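You operate a simulated robot arm through the tools that you are given. There is no shell and no other tool.

Carry out the task below with a simulated two-armed robot. There is one attempt and no reset: what you move stays moved.

JOB
Steer the film's edge with the grey knob till EDGE shows 0 mm.
Fine: switch on, read EDGE, turn the knob against it, then run the film; stop it once 0 mm shows.

The check looks at the end state, three seconds after you hand in, the way a careful person would. Anything else that was tipped, shoved, dropped, spilled or broken makes it a failure.

ROBOT AND FRAMES
Two 7-joint arms with two-finger grippers on one trunk that stands fixed in place. Base frame: the origin is at the foot of the trunk, x ahead of it, y to its left, z up. Units: m, rad, N and s.
The left shoulder is at [0.08, 0.175, 1.076], the right one opposite. With the tool pointing down near the work surface each hand reaches from about 0.28 to 0.88 m from the base axis, measured 20 degrees to its own side. Payload 2.94 kg a hand.
The TCP of each hand is the grasp point between the finger pads, 0.03 m short of the fingertips. In the tool frame z runs along the fingers and y along their closing line. The gripper opens to 0.138 m. The gripper's body begins 0.109 m behind the TCP.
Orientation is that of the tool frame in the base frame, as a unit quaternion [x, y, z, w]. With the fingers straight down and closing along the base's y, the tool's x points along the base's -x, its y along +y and its z along -z.

CONTROLS
- The arms move only by the tool arm_command. It takes "left_moves", "right_moves" or both (then of equal length, played together; a hand with none holds still); each is a list of rows, each an object (a shift or turn left out is 0, a gripper value left out holds the last) with "travel": the shift along the base's x, y, z in units of 300 mm (1.0 is 300 mm), a list of three; "dr": the turn, a rotation vector about the base's x, y, z in units of 120 degrees (1.0 is 120 degrees), a list of three; "grip": the opening, from 0 (shut) to 1 (fully open). In form: [{"travel": [dx, dy, dz], "dr": [rx, ry, rz], "grip": grip}, ...]. A call has 1 to 20 rows; each row is the pose to reach, as a shift and turn from the pose commanded when the call began. A call with a number of a shift or a turn outside -1 to 1 is refused whole. Rows are played at 5 a second. More than 0.05 m and 0.15 rad between two rows, or a gripper value outside its range, and nothing of the call is played. Where a pose cannot be reached the arm comes as near as it can. A force on the tool above 40 N (or 10 N above the force at the start of the call, whichever is more), or a blocked arm, ends the call early, and 0.2 s more pass. Each finger halts on what it meets, pressing with about 41 N; the grip force reading is that of the motor and also rises with nothing between the fingers. The clock runs only during rows and for 0.2 s after the last one: add rows that repeat a pose to give the fingers time. The reply holds the time, the measured pose of the TCP, the force on the tool along the base axes, the opening and the grip force, in the units named above and with some noise, with the torque about the TCP (base axes, N m) and any sound that the robot's microphone picked up, and new pictures: "views" is both (left out), scene, wrist or none (wrist: the cameras of the hands that moved).
- Cameras (640 x 400 px; columns grow to the right, rows downward): "scene" is now at [0.1783, 0.0349, 1.549]; the picture's right is [0.47, -0.88, 0.00], its down [-0.67, -0.36, -0.65] and it looks along [0.57, 0.30, -0.76] (base axes); focal length 312 px, centre (320, 200). "left" rides on the left gripper at [0.071, -0.019, -0.146] in its tool frame; the picture's right is [0.26, 0.97, 0.00], its down [-0.85, 0.23, -0.48] and it looks along [-0.46, 0.12, 0.88] (tool axes); focal length 280 px, centre (320, 200). "right" rides on the right gripper at [0.071, 0.019, -0.146] in its tool frame; the picture's right is [-0.26, 0.97, 0.00], its down [-0.85, -0.23, -0.48] and it looks along [-0.46, -0.12, 0.88] (tool axes); focal length 280 px, centre (320, 200).
- raise_lower(by): slides the trunk up (or, below 0, down) by that many m; the arms and the scene camera ride with it, the base frame stays. It gives what a move gives, with no picture.
- head_to(pan, tilt): turns the head with the scene camera to pan (to the left, within 2.094 rad either way) and tilt (down, from -0.506 to 1.204), counted from straight ahead of the robot. It gives what a move gives, and a new picture of the scene camera.
- pixel_to_xyz(camera, pixels): for up to 12 pixels [column, row] of the newest picture of that camera ("zoom" is the newest enlarged one), the place [x, y, z] in the base frame of the surface seen there, good to about 0.003 m. No time passes.
- close_up(camera, box): a new picture of the part [left, top, right, bottom] of that camera's present view, enlarged. No time passes.
- sign_off(): hands the job in; it is judged then, once.

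Open the grippers and draw the arms clear of the work before you hand the job in, unless the task says otherwise.

The tools are called after "Call:" as a command line: name --argument value ..., lists and objects as JSON in quotes. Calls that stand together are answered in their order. arm_command: Moves the arms, as the interface text tells. Its arguments: {"type":"object","properties":{"left_moves":{"type":"array","items":{"type":"object","properties":{"travel":{"type":"array","items":{"type":"number"}},"dr":{"type":"array","items":{"type":"number"}},"grip":{"type":"number"}}}},"right_moves":{"type":"array","items":{"type":"object","properties":{"travel":{"type":"array","items":{"type":"number"}},"dr":{"type":"array","items":{"type":"number"}},"grip":{"type":"number"}}}},"views":{"type":"string","enum":["both","scene","wrist","none"]}},"required":[]} The other tools are called the same way: raise_lower (by) slides the trunk up or down; head_to (pan, tilt) turns the head that bears the scene camera; pixel_to_xyz (camera, pixels) gives the place of the surface under pixels of a picture; close_up (camera, box) takes an enlarged picture of a part of a camera's view; sign_off () hands the job in.

At the start:

```text
clock: 0.0
left_ee_pos: [0.3607, 0.5429, 1.0796]
left_tool_rot: [0.001, 1.0, 0.0, 0.0]
left_contact_force: [-0.1, 0.2, 0.0]
left_wrist_torque: [0.01, 0.0, -0.02]
left_gripper_width: 0.1378
left_grasp_force: 0.0
right_ee_pos: [0.5097, 0.0039, 1.1102]
right_tool_rot: [0.001, 1.0, 0.001, -0.002]
right_contact_force: [-0.7, -0.1, 0.7]
right_wrist_torque: [0.02, 0.0, -0.03]
right_gripper_width: 0.1379
right_grasp_force: 0.1
trunk travel left (down, up): [-0.25, 0.484]
head pan, tilt: [0.485, 0.867]
```

scene: 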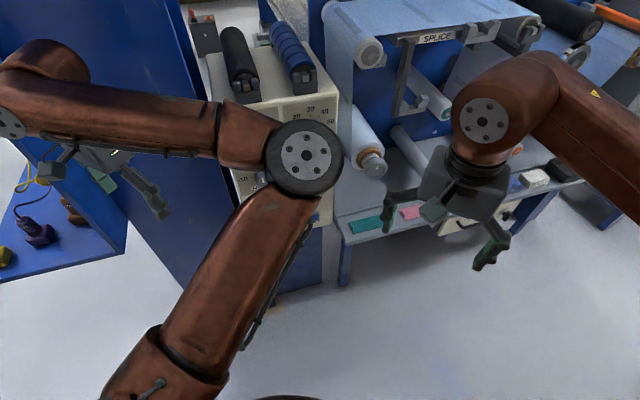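
right: 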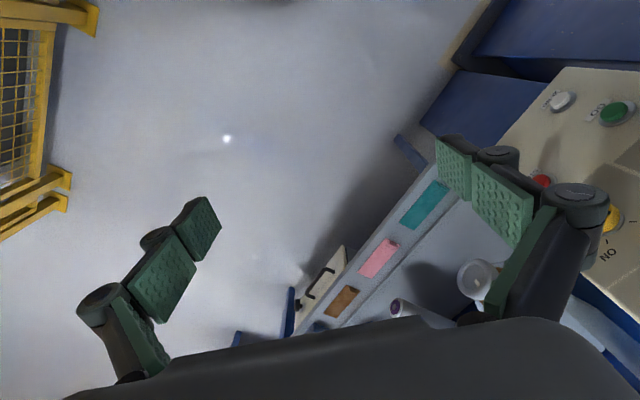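
left: 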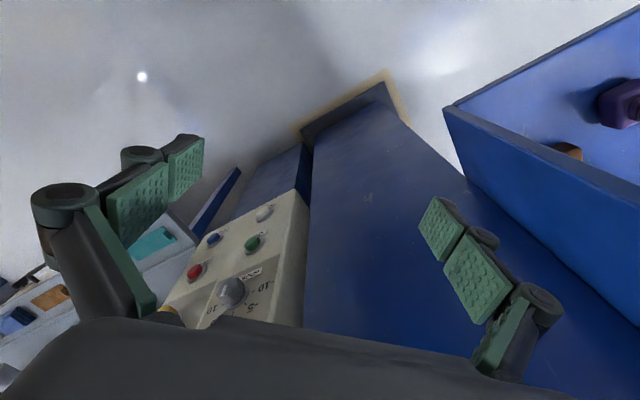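

The scene picture shows a film machine with a control console partly hidden by the left arm; the left wrist camera shows a knob near (230,290) and buttons. I take close-ups to read the labels.

Call:
close_up --camera "left" --box '[140, 180, 320, 330]'

Call:
close_up --camera "right" --box '[480, 60, 640, 300]'

Call:
close_up --camera "scene" --box '[180, 0, 400, 220]'

```text
2.67 times, centred on (230, 255) of left
```

zoom: 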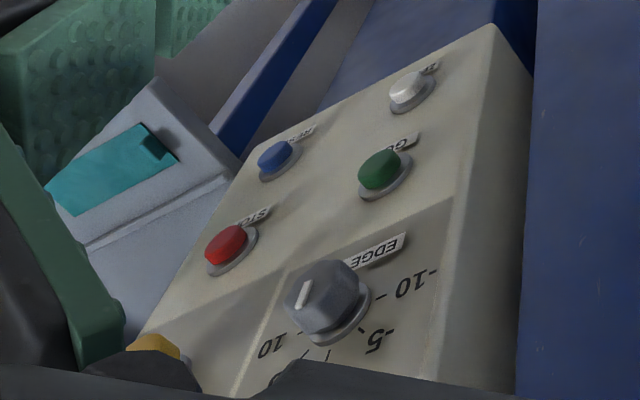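

```text
1.67 times, centred on (560, 180) of right
```

zoom: 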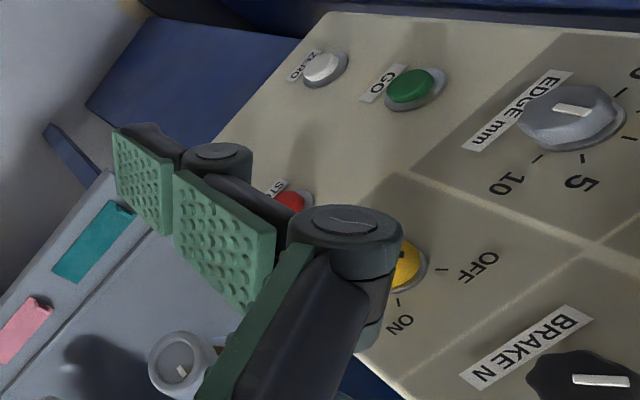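

```text
1.82 times, centred on (290, 110) of scene
```

zoom: 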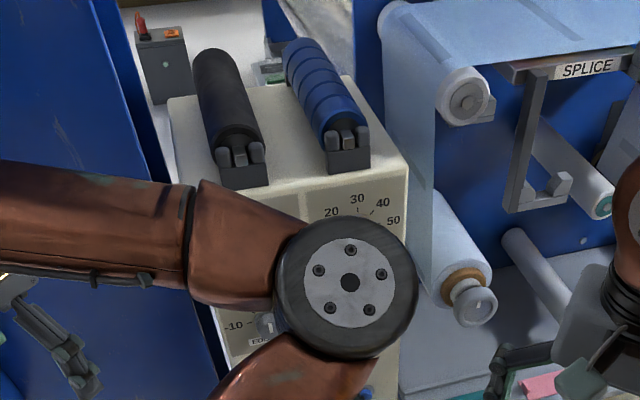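

The left elbow hides the console. I look around by turning the head toward the left and down/up to find the EDGE readout.

Call:
head_to --pan 0.3 --tilt 0.5

```text
clock: 0.8
left_ee_pos: [0.3603, 0.5427, 1.0803]
left_tool_rot: [0.0, 1.0, -0.001, 0.0]
left_contact_force: [0.4, 0.6, -0.8]
left_wrist_torque: [0.01, 0.02, 0.0]
left_gripper_width: 0.1381
left_grasp_force: 0.1
right_ee_pos: [0.5115, 0.0032, 1.1109]
right_tool_rot: [0.0, 1.0, 0.002, -0.001]
right_contact_force: [-0.4, -0.1, -0.1]
right_wrist_torque: [-0.04, 0.01, 0.0]
right_gripper_width: 0.1379
right_grasp_force: 0.0
trunk travel left (down, up): [-0.25, 0.484]
head pan, tilt: [0.3, 0.499]
```

scene: 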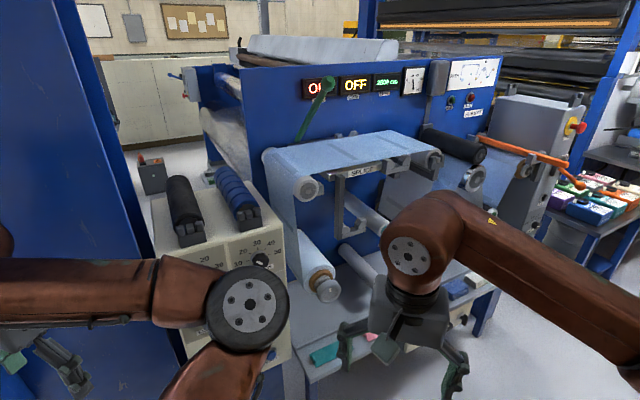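

The machine front shows displays around (318,88) to (465,75). I enlarge those and the console.

Call:
close_up --camera "scene" --box '[290, 50, 510, 130]'

Call:
close_up --camera "scene" --box '[120, 140, 360, 380]'

Call:
close_up --camera "scene" --box '[420, 50, 620, 210]'

```text
2.91 times, centred on (400, 90) of scene
```

zoom: 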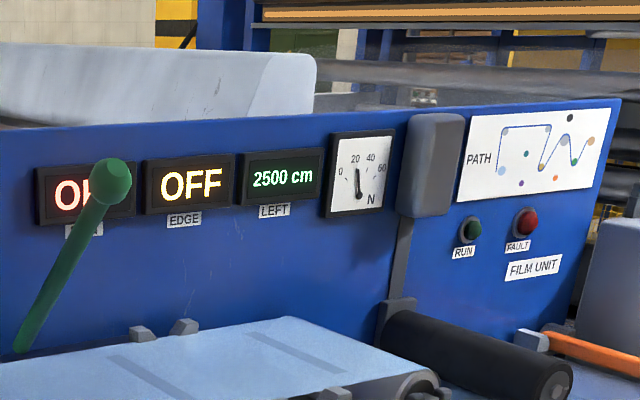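

```text
1.67 times, centred on (240, 260) of scene
```

zoom: 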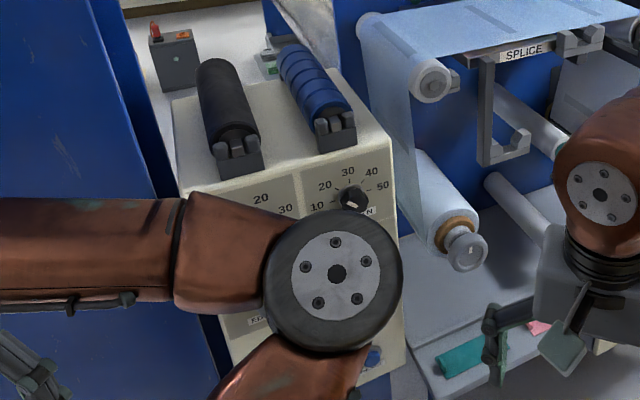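

```text
2.50 times, centred on (520, 130) of scene
```

zoom: 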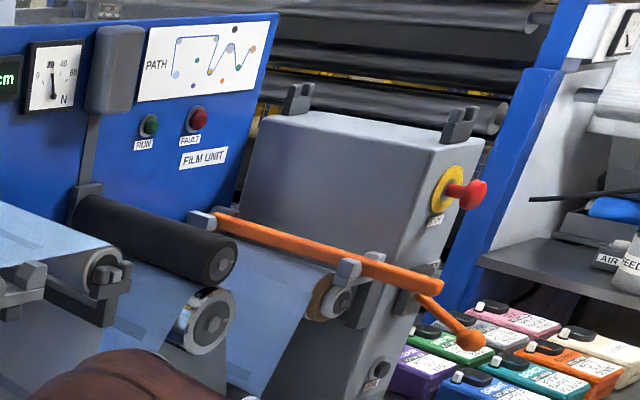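

EDGE shows OFF now; the console is to the left of the machine. I measure the console, cabinet and obstacles before moving the left arm aside.

Call:
pixel_to_xyz --camera "scene" --pixels '[[160, 200], [278, 225], [290, 350], [180, 320], [100, 100], [260, 258], [120, 230], [325, 290], [325, 80], [220, 330], [30, 150], [300, 190]]'

Call:
pixel_to_xyz --camera "left" --pixels '[[228, 292], [252, 243], [264, 213], [214, 238], [194, 271], [305, 200], [290, 320], [400, 110], [455, 110], [250, 272], [270, 288], [320, 170]]'

Call:
pixel_to_xyz --camera "right" --pixels '[[560, 102], [613, 110], [612, 215], [541, 182], [605, 255], [440, 190], [480, 280], [400, 310], [325, 285], [567, 72], [540, 130], [630, 150]]'

```text
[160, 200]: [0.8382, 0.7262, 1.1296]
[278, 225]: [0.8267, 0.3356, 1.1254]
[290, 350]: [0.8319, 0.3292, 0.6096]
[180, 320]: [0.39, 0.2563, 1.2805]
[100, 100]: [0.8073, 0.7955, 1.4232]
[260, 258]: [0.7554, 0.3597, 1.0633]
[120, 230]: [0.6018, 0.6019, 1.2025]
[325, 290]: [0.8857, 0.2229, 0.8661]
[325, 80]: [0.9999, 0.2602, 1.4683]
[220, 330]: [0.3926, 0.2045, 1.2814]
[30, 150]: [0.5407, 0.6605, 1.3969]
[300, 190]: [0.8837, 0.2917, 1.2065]
```

```text
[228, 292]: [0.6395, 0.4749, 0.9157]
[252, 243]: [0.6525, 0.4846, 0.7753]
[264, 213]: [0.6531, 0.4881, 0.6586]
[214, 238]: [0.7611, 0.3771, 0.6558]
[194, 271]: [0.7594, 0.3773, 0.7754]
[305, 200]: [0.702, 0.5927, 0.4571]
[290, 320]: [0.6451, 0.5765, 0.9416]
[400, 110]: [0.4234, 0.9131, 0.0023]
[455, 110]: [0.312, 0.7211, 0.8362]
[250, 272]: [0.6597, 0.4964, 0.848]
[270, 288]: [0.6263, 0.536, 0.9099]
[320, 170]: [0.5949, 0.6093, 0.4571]
```

```text
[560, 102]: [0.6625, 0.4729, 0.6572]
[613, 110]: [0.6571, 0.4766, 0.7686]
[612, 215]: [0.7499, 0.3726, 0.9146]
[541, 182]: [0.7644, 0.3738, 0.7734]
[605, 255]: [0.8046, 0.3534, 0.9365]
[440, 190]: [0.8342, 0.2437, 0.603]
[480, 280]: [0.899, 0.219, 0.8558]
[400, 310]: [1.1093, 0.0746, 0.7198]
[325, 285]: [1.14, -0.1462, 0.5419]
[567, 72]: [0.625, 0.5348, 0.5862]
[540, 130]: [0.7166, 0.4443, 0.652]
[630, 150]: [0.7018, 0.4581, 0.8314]
```

The console panel is a vertical plane x+y≈1.16 facing the robot at 45°. Before moving the left arm back and left I look at what stands there.

Call:
head_to --pan 1.2 --tilt 0.7

```text
clock: 2.0
left_ee_pos: [0.3593, 0.5436, 1.0801]
left_tool_rot: [0.001, 1.0, 0.0, 0.001]
left_contact_force: [-0.4, -0.4, 1.1]
left_wrist_torque: [0.02, 0.01, -0.01]
left_gripper_width: 0.138
left_grasp_force: 0.1
right_ee_pos: [0.5107, 0.0038, 1.1107]
right_tool_rot: [0.001, 1.0, 0.001, -0.001]
right_contact_force: [-0.3, 0.5, 0.3]
right_wrist_torque: [0.0, 0.01, -0.02]
right_gripper_width: 0.1379
right_grasp_force: 0.0
trunk travel left (down, up): [-0.25, 0.484]
head pan, tilt: [1.201, 0.7]
```

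scene: 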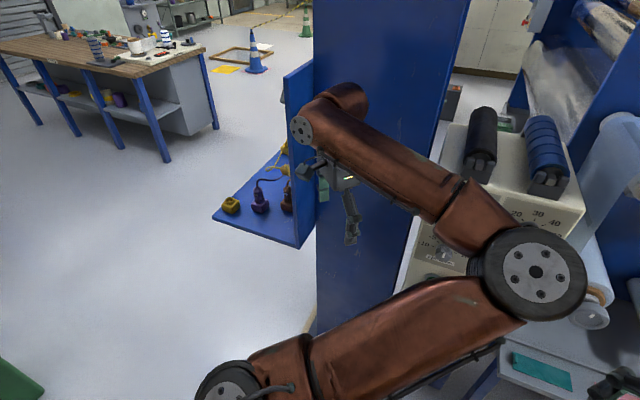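

Space to the left-rear looks free apart from the blue shelf at (265,215). I measure the shelf corners.

Call:
pixel_to_xyz --camera "scene" --pixels '[[215, 215], [300, 246], [286, 80], [313, 190], [318, 300], [465, 5], [350, 220], [530, 250], [295, 120]]'

```text
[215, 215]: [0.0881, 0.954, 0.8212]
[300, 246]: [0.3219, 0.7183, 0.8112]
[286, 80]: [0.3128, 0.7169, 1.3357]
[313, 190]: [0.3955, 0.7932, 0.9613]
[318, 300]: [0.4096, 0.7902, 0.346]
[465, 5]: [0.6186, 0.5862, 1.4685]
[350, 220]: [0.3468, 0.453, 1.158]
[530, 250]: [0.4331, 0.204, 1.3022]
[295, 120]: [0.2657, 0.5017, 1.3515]
```

I draw the left hand back along -x in small steps, away from the shelf and cabinet, so the elbow leaves the console's front.

Call:
arm_command --left_moves '[{"travel": [-0.13, 0, 0]}, {"travel": [-0.26, 0, 0]}, {"travel": [-0.4, 0, 0]}]' --views "scene"

```text
clock: 2.9
left_ee_pos: [0.2388, 0.5424, 1.0782]
left_tool_rot: [0.001, 1.0, -0.001, 0.0]
left_contact_force: [-0.3, 0.6, 0.4]
left_wrist_torque: [0.0, -0.02, 0.03]
left_gripper_width: 0.1384
left_grasp_force: 0.1
right_ee_pos: [0.5088, 0.005, 1.1125]
right_tool_rot: [0.0, 1.0, 0.001, 0.0]
right_contact_force: [-0.7, 0.1, 0.0]
right_wrist_torque: [-0.04, -0.02, 0.01]
right_gripper_width: 0.1381
right_grasp_force: 0.0
trunk travel left (down, up): [-0.25, 0.484]
head pan, tilt: [1.201, 0.7]
```

scene: 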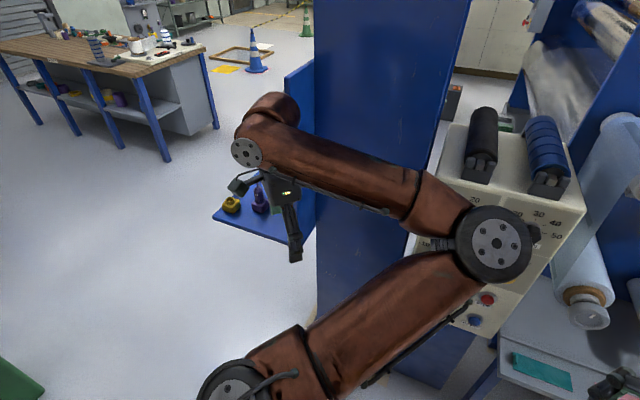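

The elbow shifts left. I continue drawing the hand back and out to the left, keeping clear of the shelf.

Call:
arm_command --left_moves '[{"travel": [-0.13, 0.05, 0]}, {"travel": [-0.26, 0.1, 0]}, {"travel": [-0.39, 0.15, 0]}, {"travel": [-0.52, 0.2, 0]}, {"travel": [-0.65, 0.25, 0]}, {"travel": [-0.75, 0.3, 0]}]' --views "scene"

```text
clock: 4.2
left_ee_pos: [0.015, 0.6358, 1.0784]
left_tool_rot: [0.0, 1.0, 0.001, 0.0]
left_contact_force: [0.2, -0.6, -0.4]
left_wrist_torque: [-0.04, 0.04, 0.02]
left_gripper_width: 0.1379
left_grasp_force: 0.0
right_ee_pos: [0.5096, 0.0043, 1.1119]
right_tool_rot: [0.0, 1.0, 0.001, -0.001]
right_contact_force: [0.8, -0.3, -0.3]
right_wrist_torque: [-0.01, -0.06, 0.01]
right_gripper_width: 0.138
right_grasp_force: 0.0
trunk travel left (down, up): [-0.25, 0.484]
head pan, tilt: [1.201, 0.7]
```

scene: 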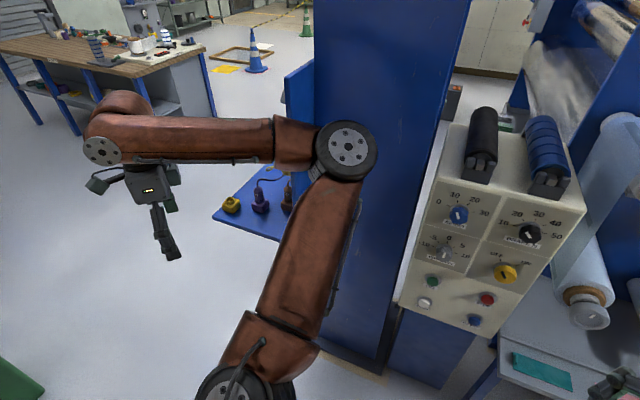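

Now the console is visible. I turn the head so console and displays are both in view and enlarge.

Call:
head_to --pan 0.6 --tilt 0.55

Call:
close_up --camera "scene" --box '[180, 180, 420, 340]'

Call:
close_up --camera "scene" --box '[360, 60, 600, 200]'

```text
clock: 5.2
left_ee_pos: [0.015, 0.6345, 1.0798]
left_tool_rot: [-0.001, 1.0, 0.0, 0.0]
left_contact_force: [-0.8, 0.6, -0.2]
left_wrist_torque: [-0.05, 0.02, 0.0]
left_gripper_width: 0.1379
left_grasp_force: 0.1
right_ee_pos: [0.5103, 0.0031, 1.1113]
right_tool_rot: [0.001, 1.0, 0.001, -0.001]
right_contact_force: [-0.3, -0.4, -1.0]
right_wrist_torque: [0.03, -0.01, -0.04]
right_gripper_width: 0.1377
right_grasp_force: 0.1
trunk travel left (down, up): [-0.25, 0.484]
head pan, tilt: [0.6, 0.55]
```

scene: 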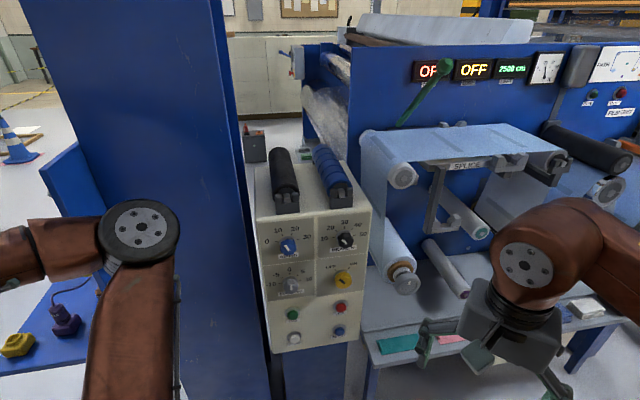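

```text
2.50 times, centred on (300, 260) of scene
```

zoom: 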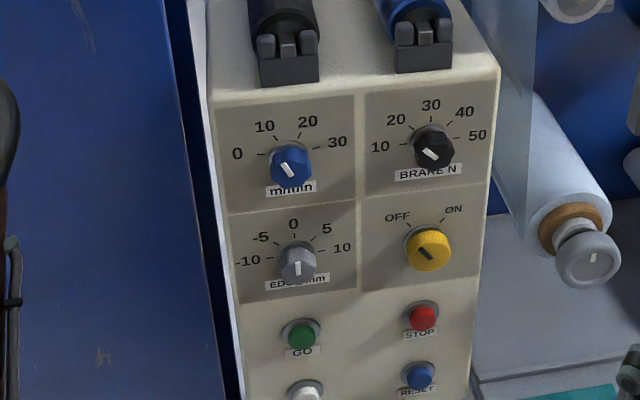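

```text
2.67 times, centred on (480, 130) of scene
```

zoom: 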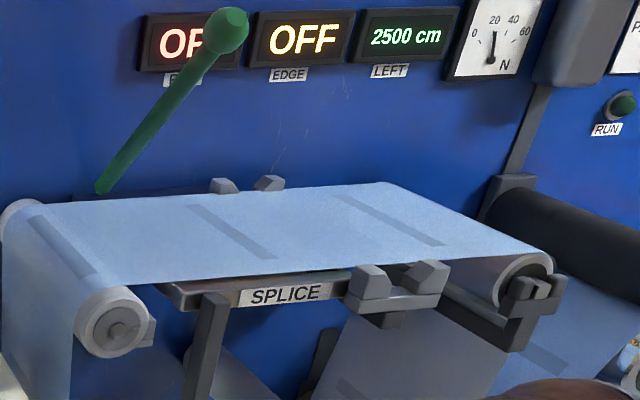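

EDGE knob (grey) sits at about (291,285) and the yellow OFF/ON switch at (343,280), currently at OFF. I zoom the panel to see pointer marks and measure precise positions.

Call:
close_up --camera "scene" --box '[255, 225, 367, 295]'

```text
5.71 times, centred on (311, 260) of scene
```

zoom: 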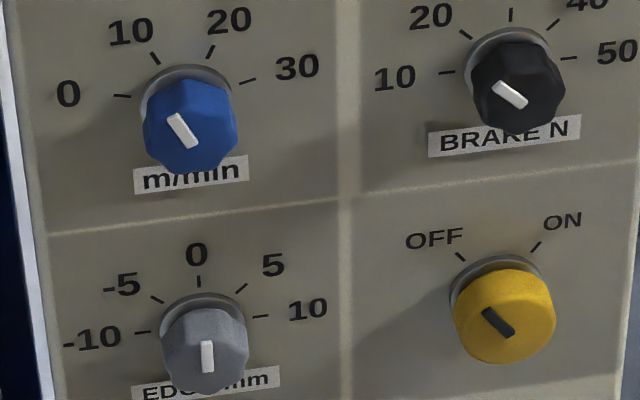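

Call:
pixel_to_xyz --camera "zoom" --pixels '[[207, 355], [497, 322], [500, 260], [200, 300], [460, 255], [538, 245], [198, 280], [137, 332], [268, 316], [155, 298], [240, 288], [350, 360]]'

```text
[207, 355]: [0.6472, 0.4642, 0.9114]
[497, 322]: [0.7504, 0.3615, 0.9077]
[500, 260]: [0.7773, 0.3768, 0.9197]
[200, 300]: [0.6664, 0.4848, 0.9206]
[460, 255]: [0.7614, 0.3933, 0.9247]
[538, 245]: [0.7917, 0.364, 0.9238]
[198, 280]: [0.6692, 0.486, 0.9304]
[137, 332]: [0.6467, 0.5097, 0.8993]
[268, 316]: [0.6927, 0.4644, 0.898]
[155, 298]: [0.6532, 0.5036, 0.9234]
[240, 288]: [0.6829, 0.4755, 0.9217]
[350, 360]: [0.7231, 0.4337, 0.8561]
```

Ticks give 9° per mm on the EDGE dial (0 at top, ±10 at ±90°); the grey knob's mark is at about 0 and the yellow switch is at OFF. I now bring the right hand toward the front of the panel, turning it from pointing down to pointing along (0.707,0.707,0); first half of that motion.

Call:
arm_command --right_moves '[{"travel": [0.039, 0.067, -0.049], "dr": [0.021, -0.0506, 0.021], "grip": 0.6}, {"travel": [0.078, 0.134, -0.098], "dr": [0.042, -0.101, 0.042]}, {"travel": [0.117, 0.2, -0.147], "dr": [0.063, -0.152, 0.063]}, {"travel": [0.156, 0.267, -0.197], "dr": [0.084, -0.202, 0.084]}, {"travel": [0.195, 0.334, -0.246], "dr": [0.105, -0.253, 0.105]}, {"travel": [0.234, 0.401, -0.295], "dr": [0.126, -0.303, 0.126]}, {"travel": [0.273, 0.468, -0.344], "dr": [0.1465, -0.354, 0.1465]}]'

```text
clock: 6.8
left_ee_pos: [0.0163, 0.636, 1.0797]
left_tool_rot: [-0.001, 1.0, -0.001, 0.001]
left_contact_force: [-0.3, 0.6, -1.0]
left_wrist_torque: [-0.02, 0.02, -0.01]
left_gripper_width: 0.1382
left_grasp_force: 0.0
right_ee_pos: [0.593, 0.1449, 1.008]
right_tool_rot: [-0.149, 0.909, 0.15, 0.36]
right_contact_force: [0.5, 0.3, -1.4]
right_wrist_torque: [0.0, 0.01, -0.02]
right_gripper_width: 0.0827
right_grasp_force: 0.2
trunk travel left (down, up): [-0.25, 0.484]
head pan, tilt: [0.6, 0.55]
```

scene: 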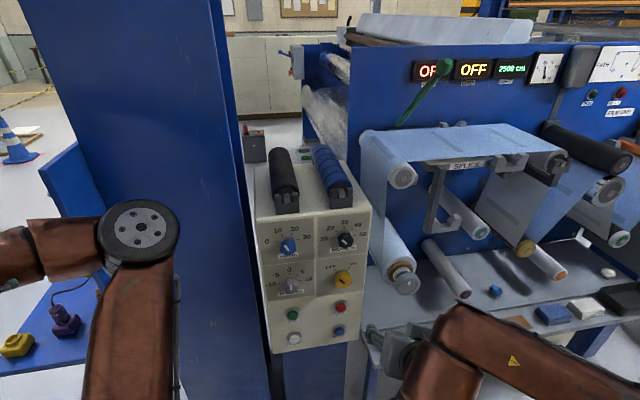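
right: 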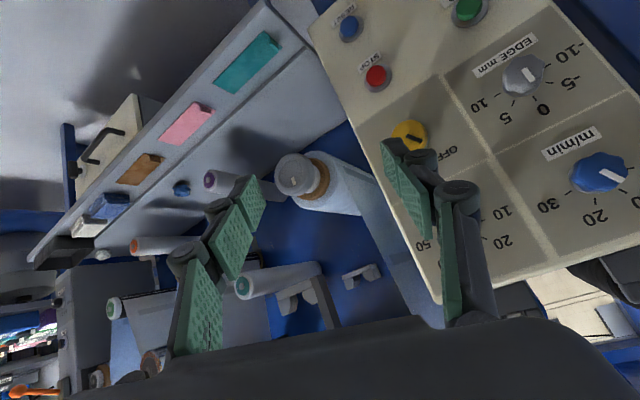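

The first half went as planned (TCP 0.593,0.145,1.008). I complete the second half to face the panel.

Call:
arm_command --right_moves '[{"travel": [0.039, 0.067, -0.049], "dr": [0.021, -0.0506, 0.021]}, {"travel": [0.078, 0.134, -0.098], "dr": [0.042, -0.101, 0.042]}, {"travel": [0.117, 0.2, -0.147], "dr": [0.063, -0.152, 0.063]}, {"travel": [0.156, 0.267, -0.197], "dr": [0.084, -0.202, 0.084]}, {"travel": [0.195, 0.334, -0.246], "dr": [0.105, -0.253, 0.105]}, {"travel": [0.234, 0.401, -0.295], "dr": [0.126, -0.303, 0.126]}, {"travel": [0.273, 0.468, -0.344], "dr": [0.1465, -0.354, 0.1465]}]'

```text
clock: 8.4
left_ee_pos: [0.0195, 0.634, 1.0788]
left_tool_rot: [0.001, 1.0, 0.0, -0.002]
left_contact_force: [1.5, -1.1, 0.5]
left_wrist_torque: [0.11, 0.17, -0.03]
left_gripper_width: 0.1381
left_grasp_force: 0.0
right_ee_pos: [0.6908, 0.2739, 0.9084]
right_tool_rot: [-0.275, 0.651, 0.281, 0.649]
right_contact_force: [-0.5, 0.5, 1.6]
right_wrist_torque: [-0.14, 0.13, -0.05]
right_gripper_width: 0.0825
right_grasp_force: 0.1
right hand out of reach, approached as far as the arm can: row 5, 6, 7
trunk travel left (down, up): [-0.25, 0.484]
head pan, tilt: [0.6, 0.55]
```

scene: 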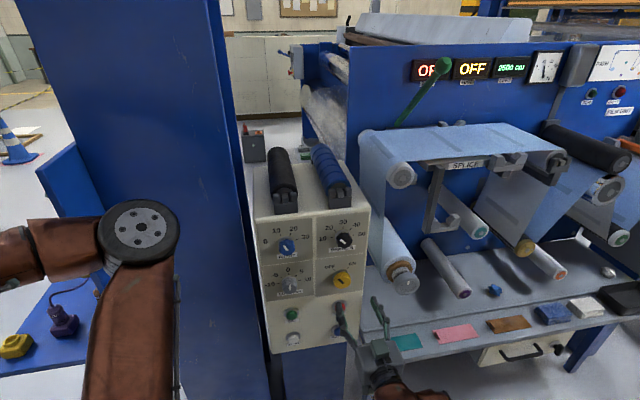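
right: 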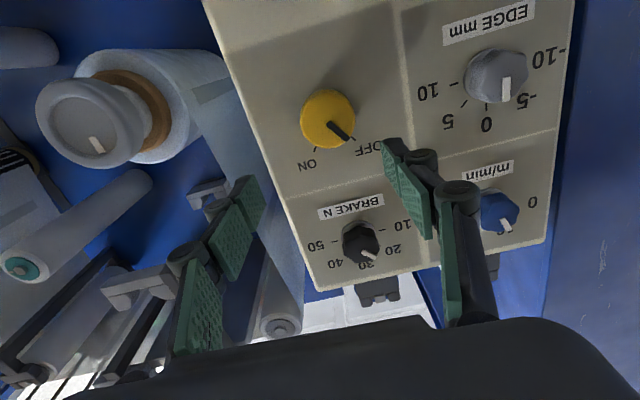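

The hand is nearly facing the panel but the IK reports a limit (off by ~2 cm at 0.691,0.274,0.908). I tilt the head down to see the right arm's configuration.

Call:
head_to --pan 0.2 --tilt 1.1

```text
clock: 9.4
left_ee_pos: [0.0166, 0.6337, 1.0797]
left_tool_rot: [0.001, 1.0, 0.0, 0.0]
left_contact_force: [-0.1, 0.1, 0.3]
left_wrist_torque: [0.01, -0.04, 0.03]
left_gripper_width: 0.1379
left_grasp_force: 0.0
right_ee_pos: [0.6867, 0.2739, 0.9066]
right_tool_rot: [-0.277, 0.652, 0.281, 0.647]
right_contact_force: [1.0, 1.0, 0.3]
right_wrist_torque: [-0.04, 0.01, -0.01]
right_gripper_width: 0.0829
right_grasp_force: 0.1
trunk travel left (down, up): [-0.25, 0.484]
head pan, tilt: [0.201, 1.1]
```

scene: 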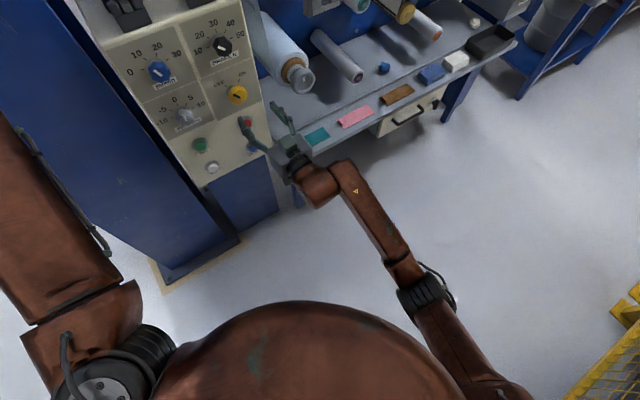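

The right elbow is out to the right and the wrist bends left. I test whether rolling the hand counter-clockwise about its own axis by 45° (diagonal finger line for the switch at OFF) can be reached.

Call:
arm_command --right_moves '[{"dr": [-0.044, -0.044, 0]}, {"dr": [-0.088, -0.088, 0]}, {"dr": [-0.132, -0.132, 0]}, {"dr": [-0.177, -0.177, 0]}, {"dr": [-0.221, -0.221, 0]}, {"dr": [-0.265, -0.265, 0]}]' --views "both"

```text
clock: 10.8
left_ee_pos: [0.0174, 0.6304, 1.0824]
left_tool_rot: [-0.001, 1.0, 0.001, -0.001]
left_contact_force: [0.5, -1.1, 0.8]
left_wrist_torque: [0.22, 0.08, -0.01]
left_gripper_width: 0.1382
left_grasp_force: 0.0
right_ee_pos: [0.7425, 0.1908, 0.9049]
right_tool_rot: [-0.532, 0.514, 0.043, 0.672]
right_contact_force: [-0.8, 0.2, 0.0]
right_wrist_torque: [-0.02, 0.01, -0.21]
right_gripper_width: 0.0833
right_grasp_force: 0.0
right hand out of reach, approached as far as the arm can: row 1, 2, 3, 4, 5, 6
trunk travel left (down, up): [-0.25, 0.484]
head pan, tilt: [0.201, 1.1]
```

scene: 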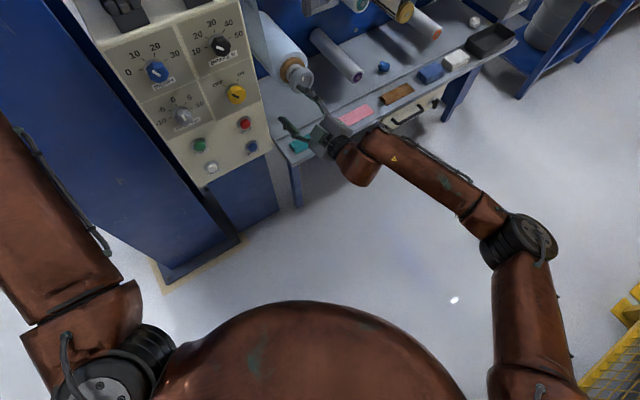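
right: 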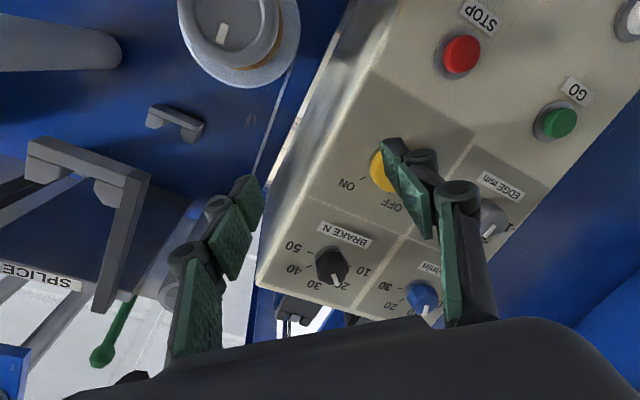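

Rolling counter-clockwise made the reach worse (0.743,0.191), so I roll the other way: back to 0 and on to +45°.

Call:
arm_command --right_moves '[{"dr": [0.044, 0.044, 0]}, {"dr": [0.088, 0.088, 0]}, {"dr": [0.132, 0.132, 0]}, {"dr": [0.177, 0.177, 0]}, {"dr": [0.221, 0.221, 0]}, {"dr": [0.265, 0.265, 0]}, {"dr": [0.309, 0.309, 0]}, {"dr": [0.353, 0.353, 0]}, {"dr": [0.397, 0.397, 0]}, {"dr": [0.442, 0.442, 0]}, {"dr": [0.486, 0.486, 0]}, {"dr": [0.53, 0.53, 0]}]' --views "both"

```text
clock: 13.4
left_ee_pos: [0.0164, 0.6357, 1.0789]
left_tool_rot: [0.001, 1.0, 0.0, 0.001]
left_contact_force: [-0.6, -0.2, -0.8]
left_wrist_torque: [-0.02, 0.01, 0.01]
left_gripper_width: 0.138
left_grasp_force: 0.1
right_ee_pos: [0.7398, 0.1927, 0.9028]
right_tool_rot: [-0.021, 0.679, 0.553, 0.483]
right_contact_force: [-0.4, 0.1, 0.1]
right_wrist_torque: [-0.03, 0.04, 0.0]
right_gripper_width: 0.083
right_grasp_force: 0.1
trunk travel left (down, up): [-0.25, 0.484]
head pan, tilt: [0.201, 1.1]
```

scene: 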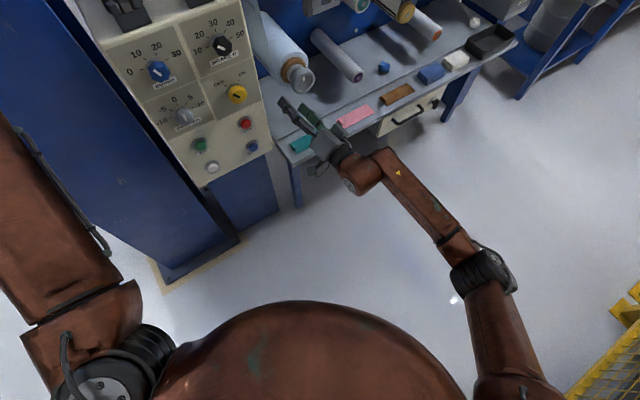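
right: 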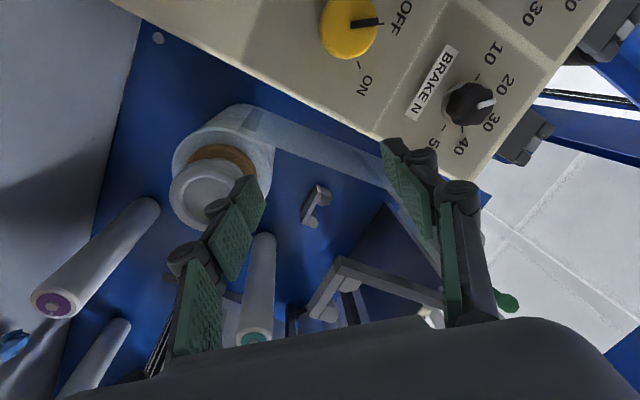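

Rolled +45° there is no reach complaint now; pose (0.740,0.193,0.903). I move with this roll to the standoff in front of the yellow switch at (0.674,0.284,0.905), correcting the small tilt.

Call:
arm_command --right_moves '[{"travel": [-0.055, 0.076, 0.002], "dr": [-0.01, 0.003, -0.012]}, {"travel": [-0.11, 0.152, 0.004], "dr": [-0.02, 0.006, -0.024]}, {"travel": [-0.165, 0.227, 0.005], "dr": [-0.03, 0.009, -0.036]}, {"travel": [-0.22, 0.303, 0.007], "dr": [-0.039, 0.012, -0.0476]}]' --views "both"

```text
clock: 14.4
left_ee_pos: [0.0155, 0.6358, 1.0789]
left_tool_rot: [0.0, 1.0, -0.001, 0.0]
left_contact_force: [-0.5, -0.6, -1.2]
left_wrist_torque: [-0.04, -0.03, 0.01]
left_gripper_width: 0.1381
left_grasp_force: 0.0
right_ee_pos: [0.6727, 0.2857, 0.9042]
right_tool_rot: [0.0, 0.707, 0.498, 0.501]
right_contact_force: [-0.6, -0.8, 1.0]
right_wrist_torque: [-0.03, 0.01, 0.02]
right_gripper_width: 0.0827
right_grasp_force: 0.1
trunk travel left (down, up): [-0.25, 0.484]
head pan, tilt: [0.201, 1.1]
```

scene: 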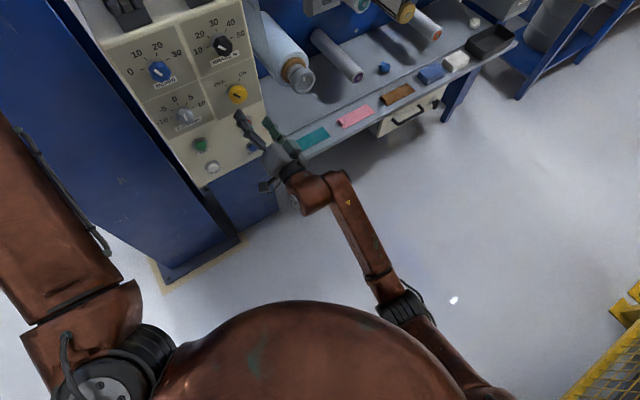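
right: 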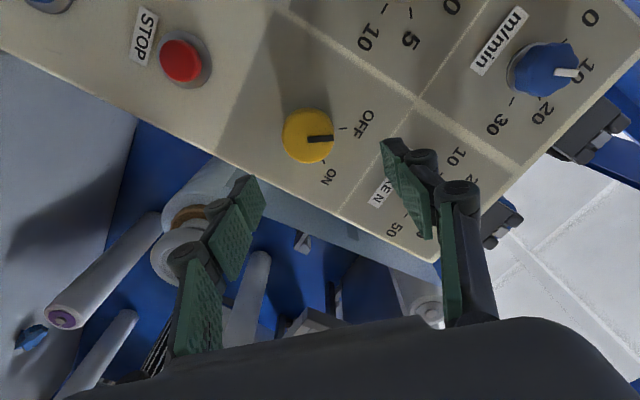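

The standoff is reached exactly, and the wrist view shows the yellow pointer (black mark at (320,137)) toward OFF. I test in free space whether I can roll a further +90° from here.

Call:
arm_command --right_moves '[{"dr": [0.048, 0.048, 0]}, {"dr": [0.096, 0.096, 0]}, {"dr": [0.144, 0.144, 0]}, {"dr": [0.192, 0.192, 0]}, {"dr": [0.24, 0.24, 0]}, {"dr": [0.288, 0.288, 0]}, {"dr": [0.336, 0.336, 0]}, {"dr": [0.384, 0.384, 0]}, {"dr": [0.432, 0.432, 0]}, {"dr": [0.48, 0.48, 0]}, {"dr": [0.53, 0.53, 0]}]' --views "both"

```text
clock: 16.8
left_ee_pos: [0.0161, 0.6354, 1.0793]
left_tool_rot: [0.001, 1.0, 0.0, -0.001]
left_contact_force: [0.1, -0.5, -0.5]
left_wrist_torque: [0.04, 0.03, -0.02]
left_gripper_width: 0.1382
left_grasp_force: 0.0
right_ee_pos: [0.6764, 0.2802, 0.9028]
right_tool_rot: [0.501, 0.503, 0.705, 0.004]
right_contact_force: [0.9, 0.6, -0.1]
right_wrist_torque: [0.03, 0.01, -0.03]
right_gripper_width: 0.0828
right_grasp_force: 0.1
trunk travel left (down, up): [-0.25, 0.484]
head pan, tilt: [0.201, 1.1]
```

scene: 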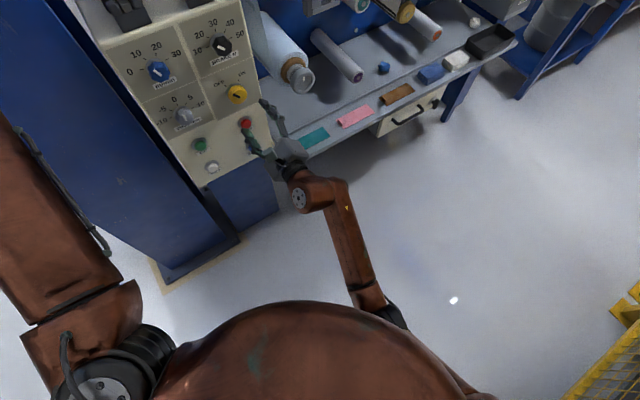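
right: 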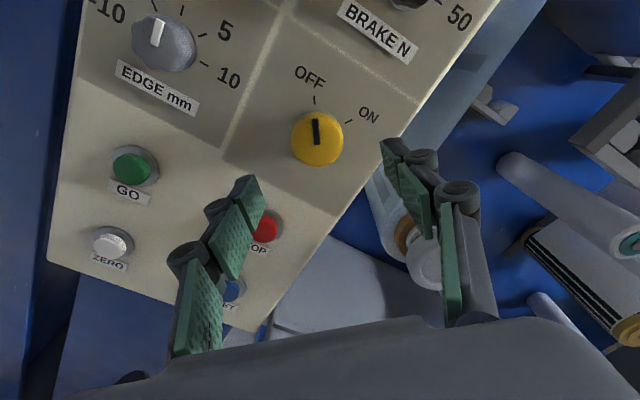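

Roll +135° is reached too. From this close upright wrist view I measure the knobs and buttons precisely.

Call:
pixel_to_xyz --camera "right" --pixels '[[318, 137], [316, 99], [349, 122], [165, 44], [132, 167], [108, 241], [265, 227], [230, 140], [236, 290], [206, 65], [204, 37], [235, 180]]'

Call:
close_up --camera "right" --box '[240, 50, 400, 150]'

Call:
close_up --camera "right" --box '[80, 0, 240, 100]'

```text
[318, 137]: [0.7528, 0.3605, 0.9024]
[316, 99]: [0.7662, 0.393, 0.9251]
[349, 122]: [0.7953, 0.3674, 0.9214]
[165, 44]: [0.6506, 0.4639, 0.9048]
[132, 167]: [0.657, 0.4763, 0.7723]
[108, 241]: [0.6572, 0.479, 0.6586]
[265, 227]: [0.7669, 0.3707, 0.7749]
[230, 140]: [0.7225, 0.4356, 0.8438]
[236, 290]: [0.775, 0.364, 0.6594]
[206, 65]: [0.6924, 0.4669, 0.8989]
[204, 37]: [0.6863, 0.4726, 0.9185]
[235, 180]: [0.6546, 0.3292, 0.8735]
```

```text
4.00 times, centred on (320, 100) of right
```

zoom: 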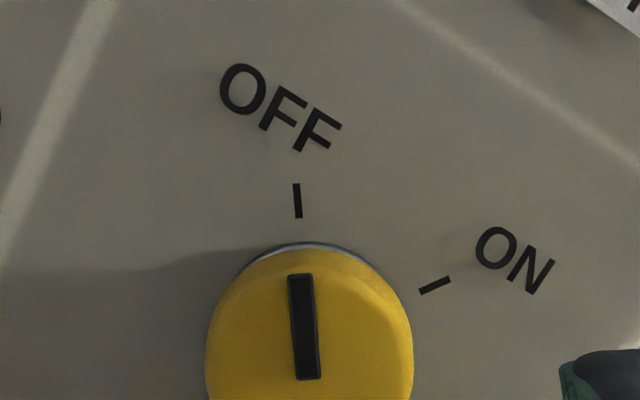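

```text
4.00 times, centred on (160, 50) of right
```

zoom: 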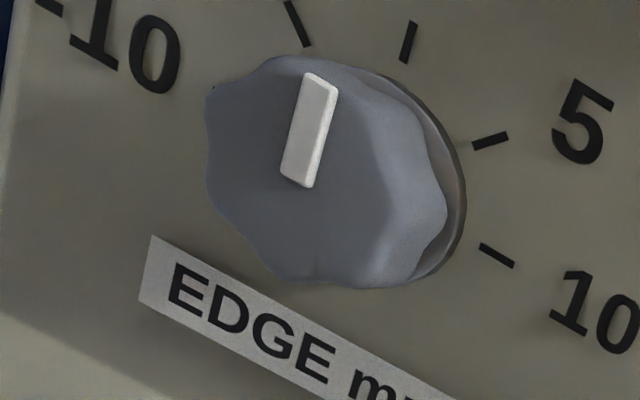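

The grey pointer is at 0 and yellow at OFF; the yellow knob axis passes the panel near (0.7765,0.3815,0.903). I roll back by -90° to start the grip with room to turn clockwise.

Call:
arm_command --right_moves '[{"dr": [-0.048, -0.048, 0]}, {"dr": [-0.096, -0.096, 0]}, {"dr": [-0.144, -0.144, 0]}, {"dr": [-0.192, -0.192, 0]}, {"dr": [-0.24, -0.24, 0]}, {"dr": [-0.288, -0.288, 0]}, {"dr": [-0.336, -0.336, 0]}, {"dr": [-0.384, -0.384, 0]}, {"dr": [-0.432, -0.432, 0]}, {"dr": [-0.48, -0.48, 0]}, {"dr": [-0.53, -0.53, 0]}, {"dr": [-0.53, -0.53, 0]}]' --views "wrist"

Call:
head_to --pan 0.5 --tilt 0.65

```text
clock: 19.4
left_ee_pos: [0.0153, 0.6348, 1.0796]
left_tool_rot: [0.0, 1.0, -0.001, 0.0]
left_contact_force: [0.4, 0.2, -0.2]
left_wrist_torque: [0.0, -0.02, -0.06]
left_gripper_width: 0.1379
left_grasp_force: 0.1
right_ee_pos: [0.6746, 0.2826, 0.905]
right_tool_rot: [-0.001, 0.707, 0.499, 0.501]
right_contact_force: [0.0, 0.1, 0.4]
right_wrist_torque: [0.03, 0.0, 0.01]
right_gripper_width: 0.0827
right_grasp_force: 0.0
trunk travel left (down, up): [-0.25, 0.484]
head pan, tilt: [0.201, 1.1]
```

right: 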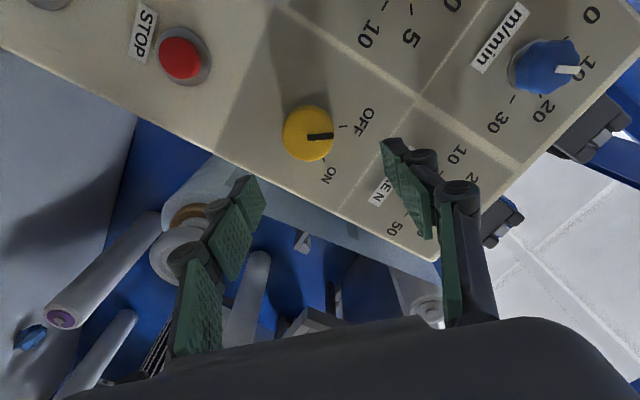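

```text
clock: 20.3
left_ee_pos: [0.0163, 0.6365, 1.0798]
left_tool_rot: [0.0, 1.0, 0.0, 0.0]
left_contact_force: [-0.2, -0.5, -0.1]
left_wrist_torque: [-0.01, 0.03, 0.02]
left_gripper_width: 0.138
left_grasp_force: 0.0
right_ee_pos: [0.6739, 0.284, 0.9048]
right_tool_rot: [0.0, 0.707, 0.499, 0.501]
right_contact_force: [0.1, 0.0, 0.1]
right_wrist_torque: [0.0, -0.03, 0.0]
right_gripper_width: 0.0828
right_grasp_force: 0.1
trunk travel left (down, up): [-0.25, 0.484]
head pan, tilt: [0.499, 0.649]
```

scene: 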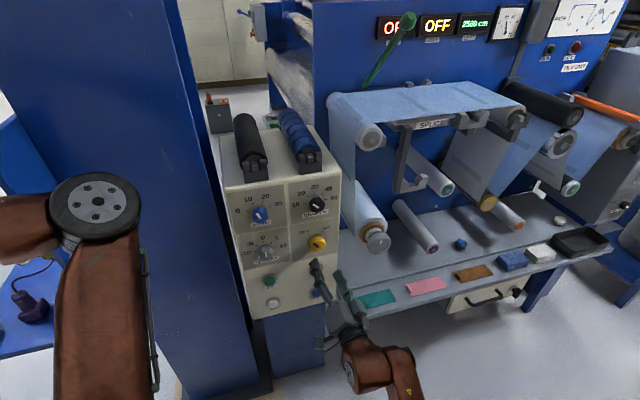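

Pose is settled at (0.674,0.284,0.905), roll 45°. I advance straight toward the yellow knob, stopping with the fingertips level with its face.

Call:
arm_command --right_moves '[{"travel": [0.067, 0.061, -0.003]}, {"travel": [0.133, 0.122, -0.005]}, {"travel": [0.2, 0.184, -0.007]}, {"travel": [0.2, 0.184, -0.007]}]'

```text
clock: 21.3
left_ee_pos: [0.0148, 0.6355, 1.0786]
left_tool_rot: [0.0, 1.0, 0.0, 0.0]
left_contact_force: [-0.3, 0.2, 0.6]
left_wrist_torque: [0.01, 0.01, -0.02]
left_gripper_width: 0.1379
left_grasp_force: 0.1
right_ee_pos: [0.7333, 0.3376, 0.9049]
right_tool_rot: [0.0, 0.707, 0.499, 0.501]
right_contact_force: [-0.9, -0.4, -0.1]
right_wrist_torque: [0.02, -0.02, -0.01]
right_gripper_width: 0.0829
right_grasp_force: 0.0
trunk travel left (down, up): [-0.25, 0.484]
head pan, tilt: [0.499, 0.649]
```

scene: 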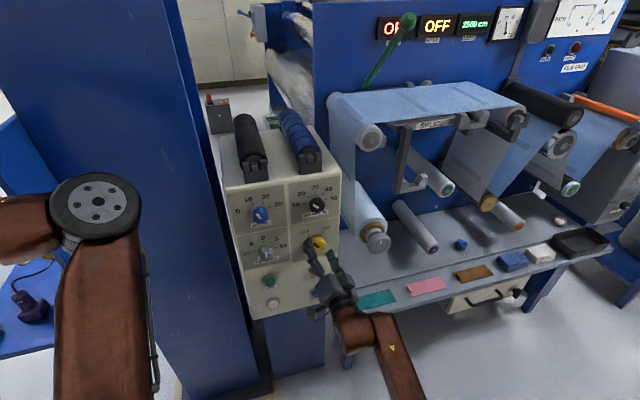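
right: 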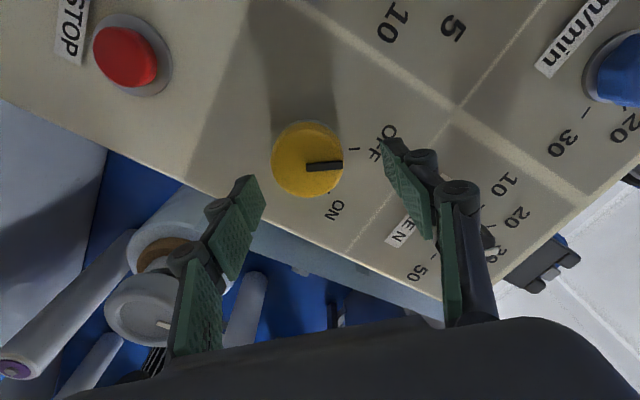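

The knob is between the fingers; I check its alignment against the grasp axis from this closer view.

Call:
pixel_to_xyz --camera "right" --pixels '[[302, 158], [275, 160], [312, 192], [305, 125], [340, 160], [352, 148], [325, 212], [250, 185], [388, 145]]'

Call:
close_up --camera "right" --box '[220, 90, 420, 215]'

```text
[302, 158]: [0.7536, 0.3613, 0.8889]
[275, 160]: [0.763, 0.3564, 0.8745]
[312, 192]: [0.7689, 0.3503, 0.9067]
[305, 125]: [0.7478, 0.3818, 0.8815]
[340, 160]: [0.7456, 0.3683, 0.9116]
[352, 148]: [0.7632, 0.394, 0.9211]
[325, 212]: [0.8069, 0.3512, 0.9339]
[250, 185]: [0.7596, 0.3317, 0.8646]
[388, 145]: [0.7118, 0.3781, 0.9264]
```

```text
3.20 times, centred on (320, 152) of right
```

zoom: 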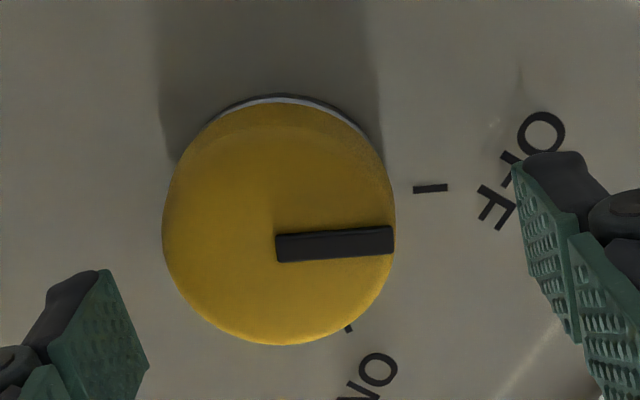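

The close view puts the yellow knob's centre at z≈0.893 (face centre px (307,163)), about 10 mm below the hand's axis. I shift down 10 mm, advance 22 mm, then close the fingers on it.

Call:
arm_command --right_moves '[{"travel": [-0.003, 0.003, -0.033]}, {"travel": [0.024, 0.03, -0.033]}, {"travel": [0.049, 0.055, -0.033]}, {"travel": [0.049, 0.055, -0.033]}]'

```text
clock: 22.3
left_ee_pos: [0.0151, 0.6345, 1.0781]
left_tool_rot: [0.0, 1.0, -0.001, 0.0]
left_contact_force: [-0.6, 0.4, -0.1]
left_wrist_torque: [-0.02, -0.02, -0.02]
left_gripper_width: 0.1381
left_grasp_force: 0.2
right_ee_pos: [0.7479, 0.3554, 0.8941]
right_tool_rot: [0.0, 0.707, 0.499, 0.501]
right_contact_force: [-0.1, 0.4, 0.3]
right_wrist_torque: [0.01, 0.02, -0.03]
right_gripper_width: 0.0829
right_grasp_force: 0.0
trunk travel left (down, up): [-0.25, 0.484]
head pan, tilt: [0.499, 0.649]
```

scene: 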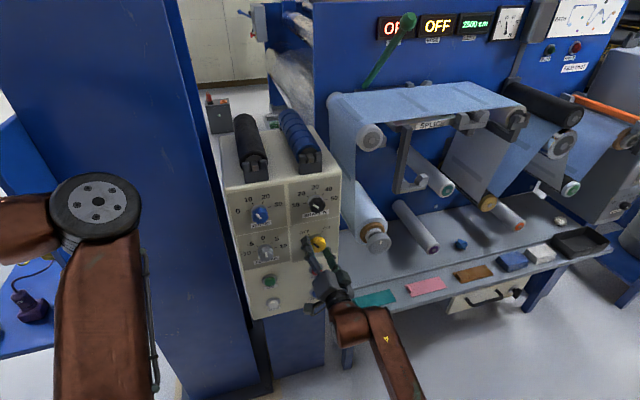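
right: 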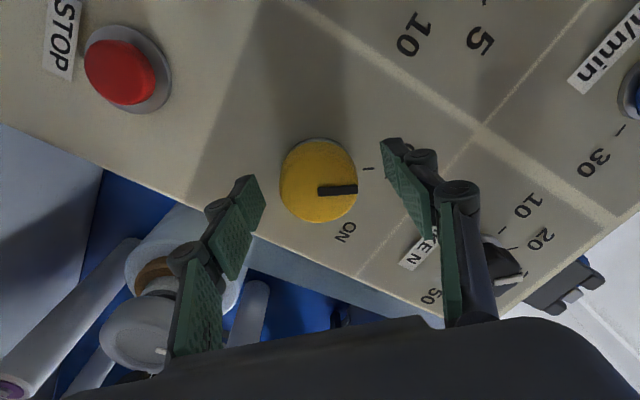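

The knob centre at (318,188) now lies on the grasp axis (expected (320,186)). I close the fingers on it.

Call:
arm_command --right_moves '[{"grip": 0.2}, {"grip": 0.2}, {"grip": 0.2}, {"grip": 0.2}]' --views "wrist"

```text
clock: 23.3
left_ee_pos: [0.0157, 0.6352, 1.0783]
left_tool_rot: [0.0, 1.0, 0.0, 0.0]
left_contact_force: [0.1, 0.5, -0.2]
left_wrist_torque: [0.01, -0.01, 0.0]
left_gripper_width: 0.1381
left_grasp_force: 0.1
right_ee_pos: [0.7487, 0.3542, 0.8919]
right_tool_rot: [0.001, 0.708, 0.497, 0.502]
right_contact_force: [-0.4, -5.5, -5.0]
right_wrist_torque: [-0.08, 0.11, -0.16]
right_gripper_width: 0.0509
right_grasp_force: 44.5
trunk travel left (down, up): [-0.25, 0.484]
head pan, tilt: [0.499, 0.649]
```

right: 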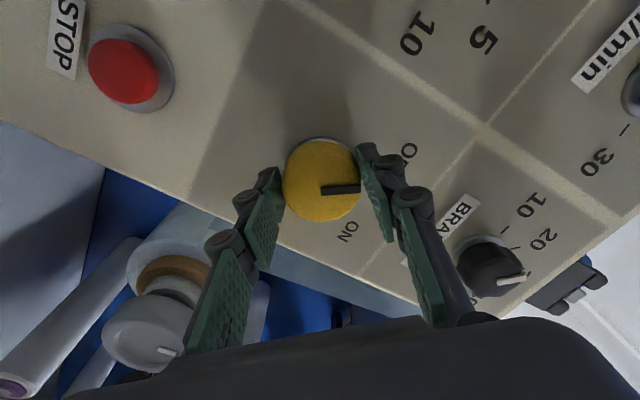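

The knob is gripped (width 0.051, 44 N) with small side force. I turn it clockwise about 35° first and check.

Call:
arm_command --right_moves '[{"dr": [0.048, 0.048, 0]}, {"dr": [0.096, 0.096, 0]}, {"dr": [0.144, 0.144, 0]}, {"dr": [0.192, 0.192, 0]}]'

```text
clock: 24.3
left_ee_pos: [0.0159, 0.6348, 1.0784]
left_tool_rot: [0.0, 1.0, 0.001, 0.0]
left_contact_force: [-1.0, 0.3, -0.1]
left_wrist_torque: [-0.03, 0.0, 0.0]
left_gripper_width: 0.1379
left_grasp_force: 0.0
right_ee_pos: [0.7482, 0.3557, 0.894]
right_tool_rot: [0.199, 0.678, 0.621, 0.34]
right_contact_force: [-9.1, -6.8, -2.7]
right_wrist_torque: [-0.26, 0.35, -0.07]
right_gripper_width: 0.051
right_grasp_force: 45.1
trunk travel left (down, up): [-0.25, 0.484]
head pan, tilt: [0.499, 0.649]
```

scene: 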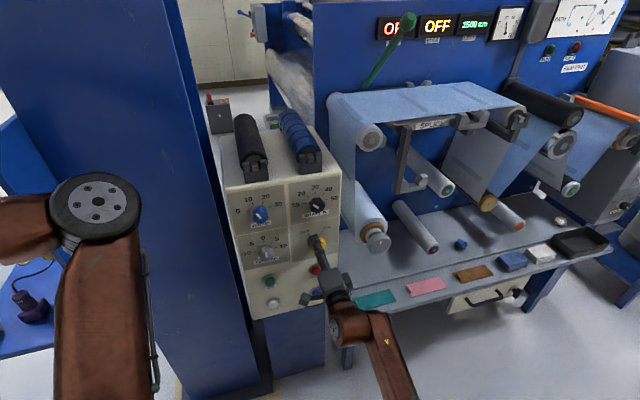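
right: 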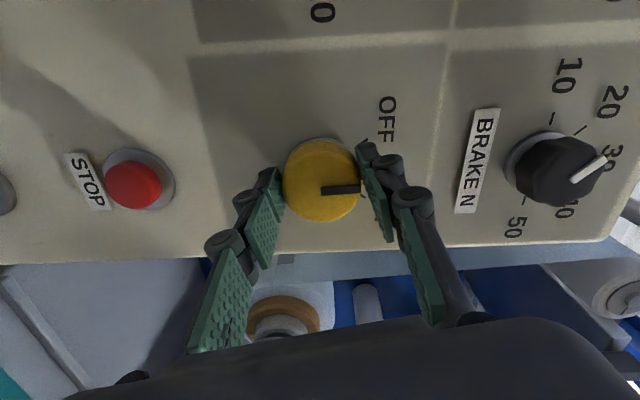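

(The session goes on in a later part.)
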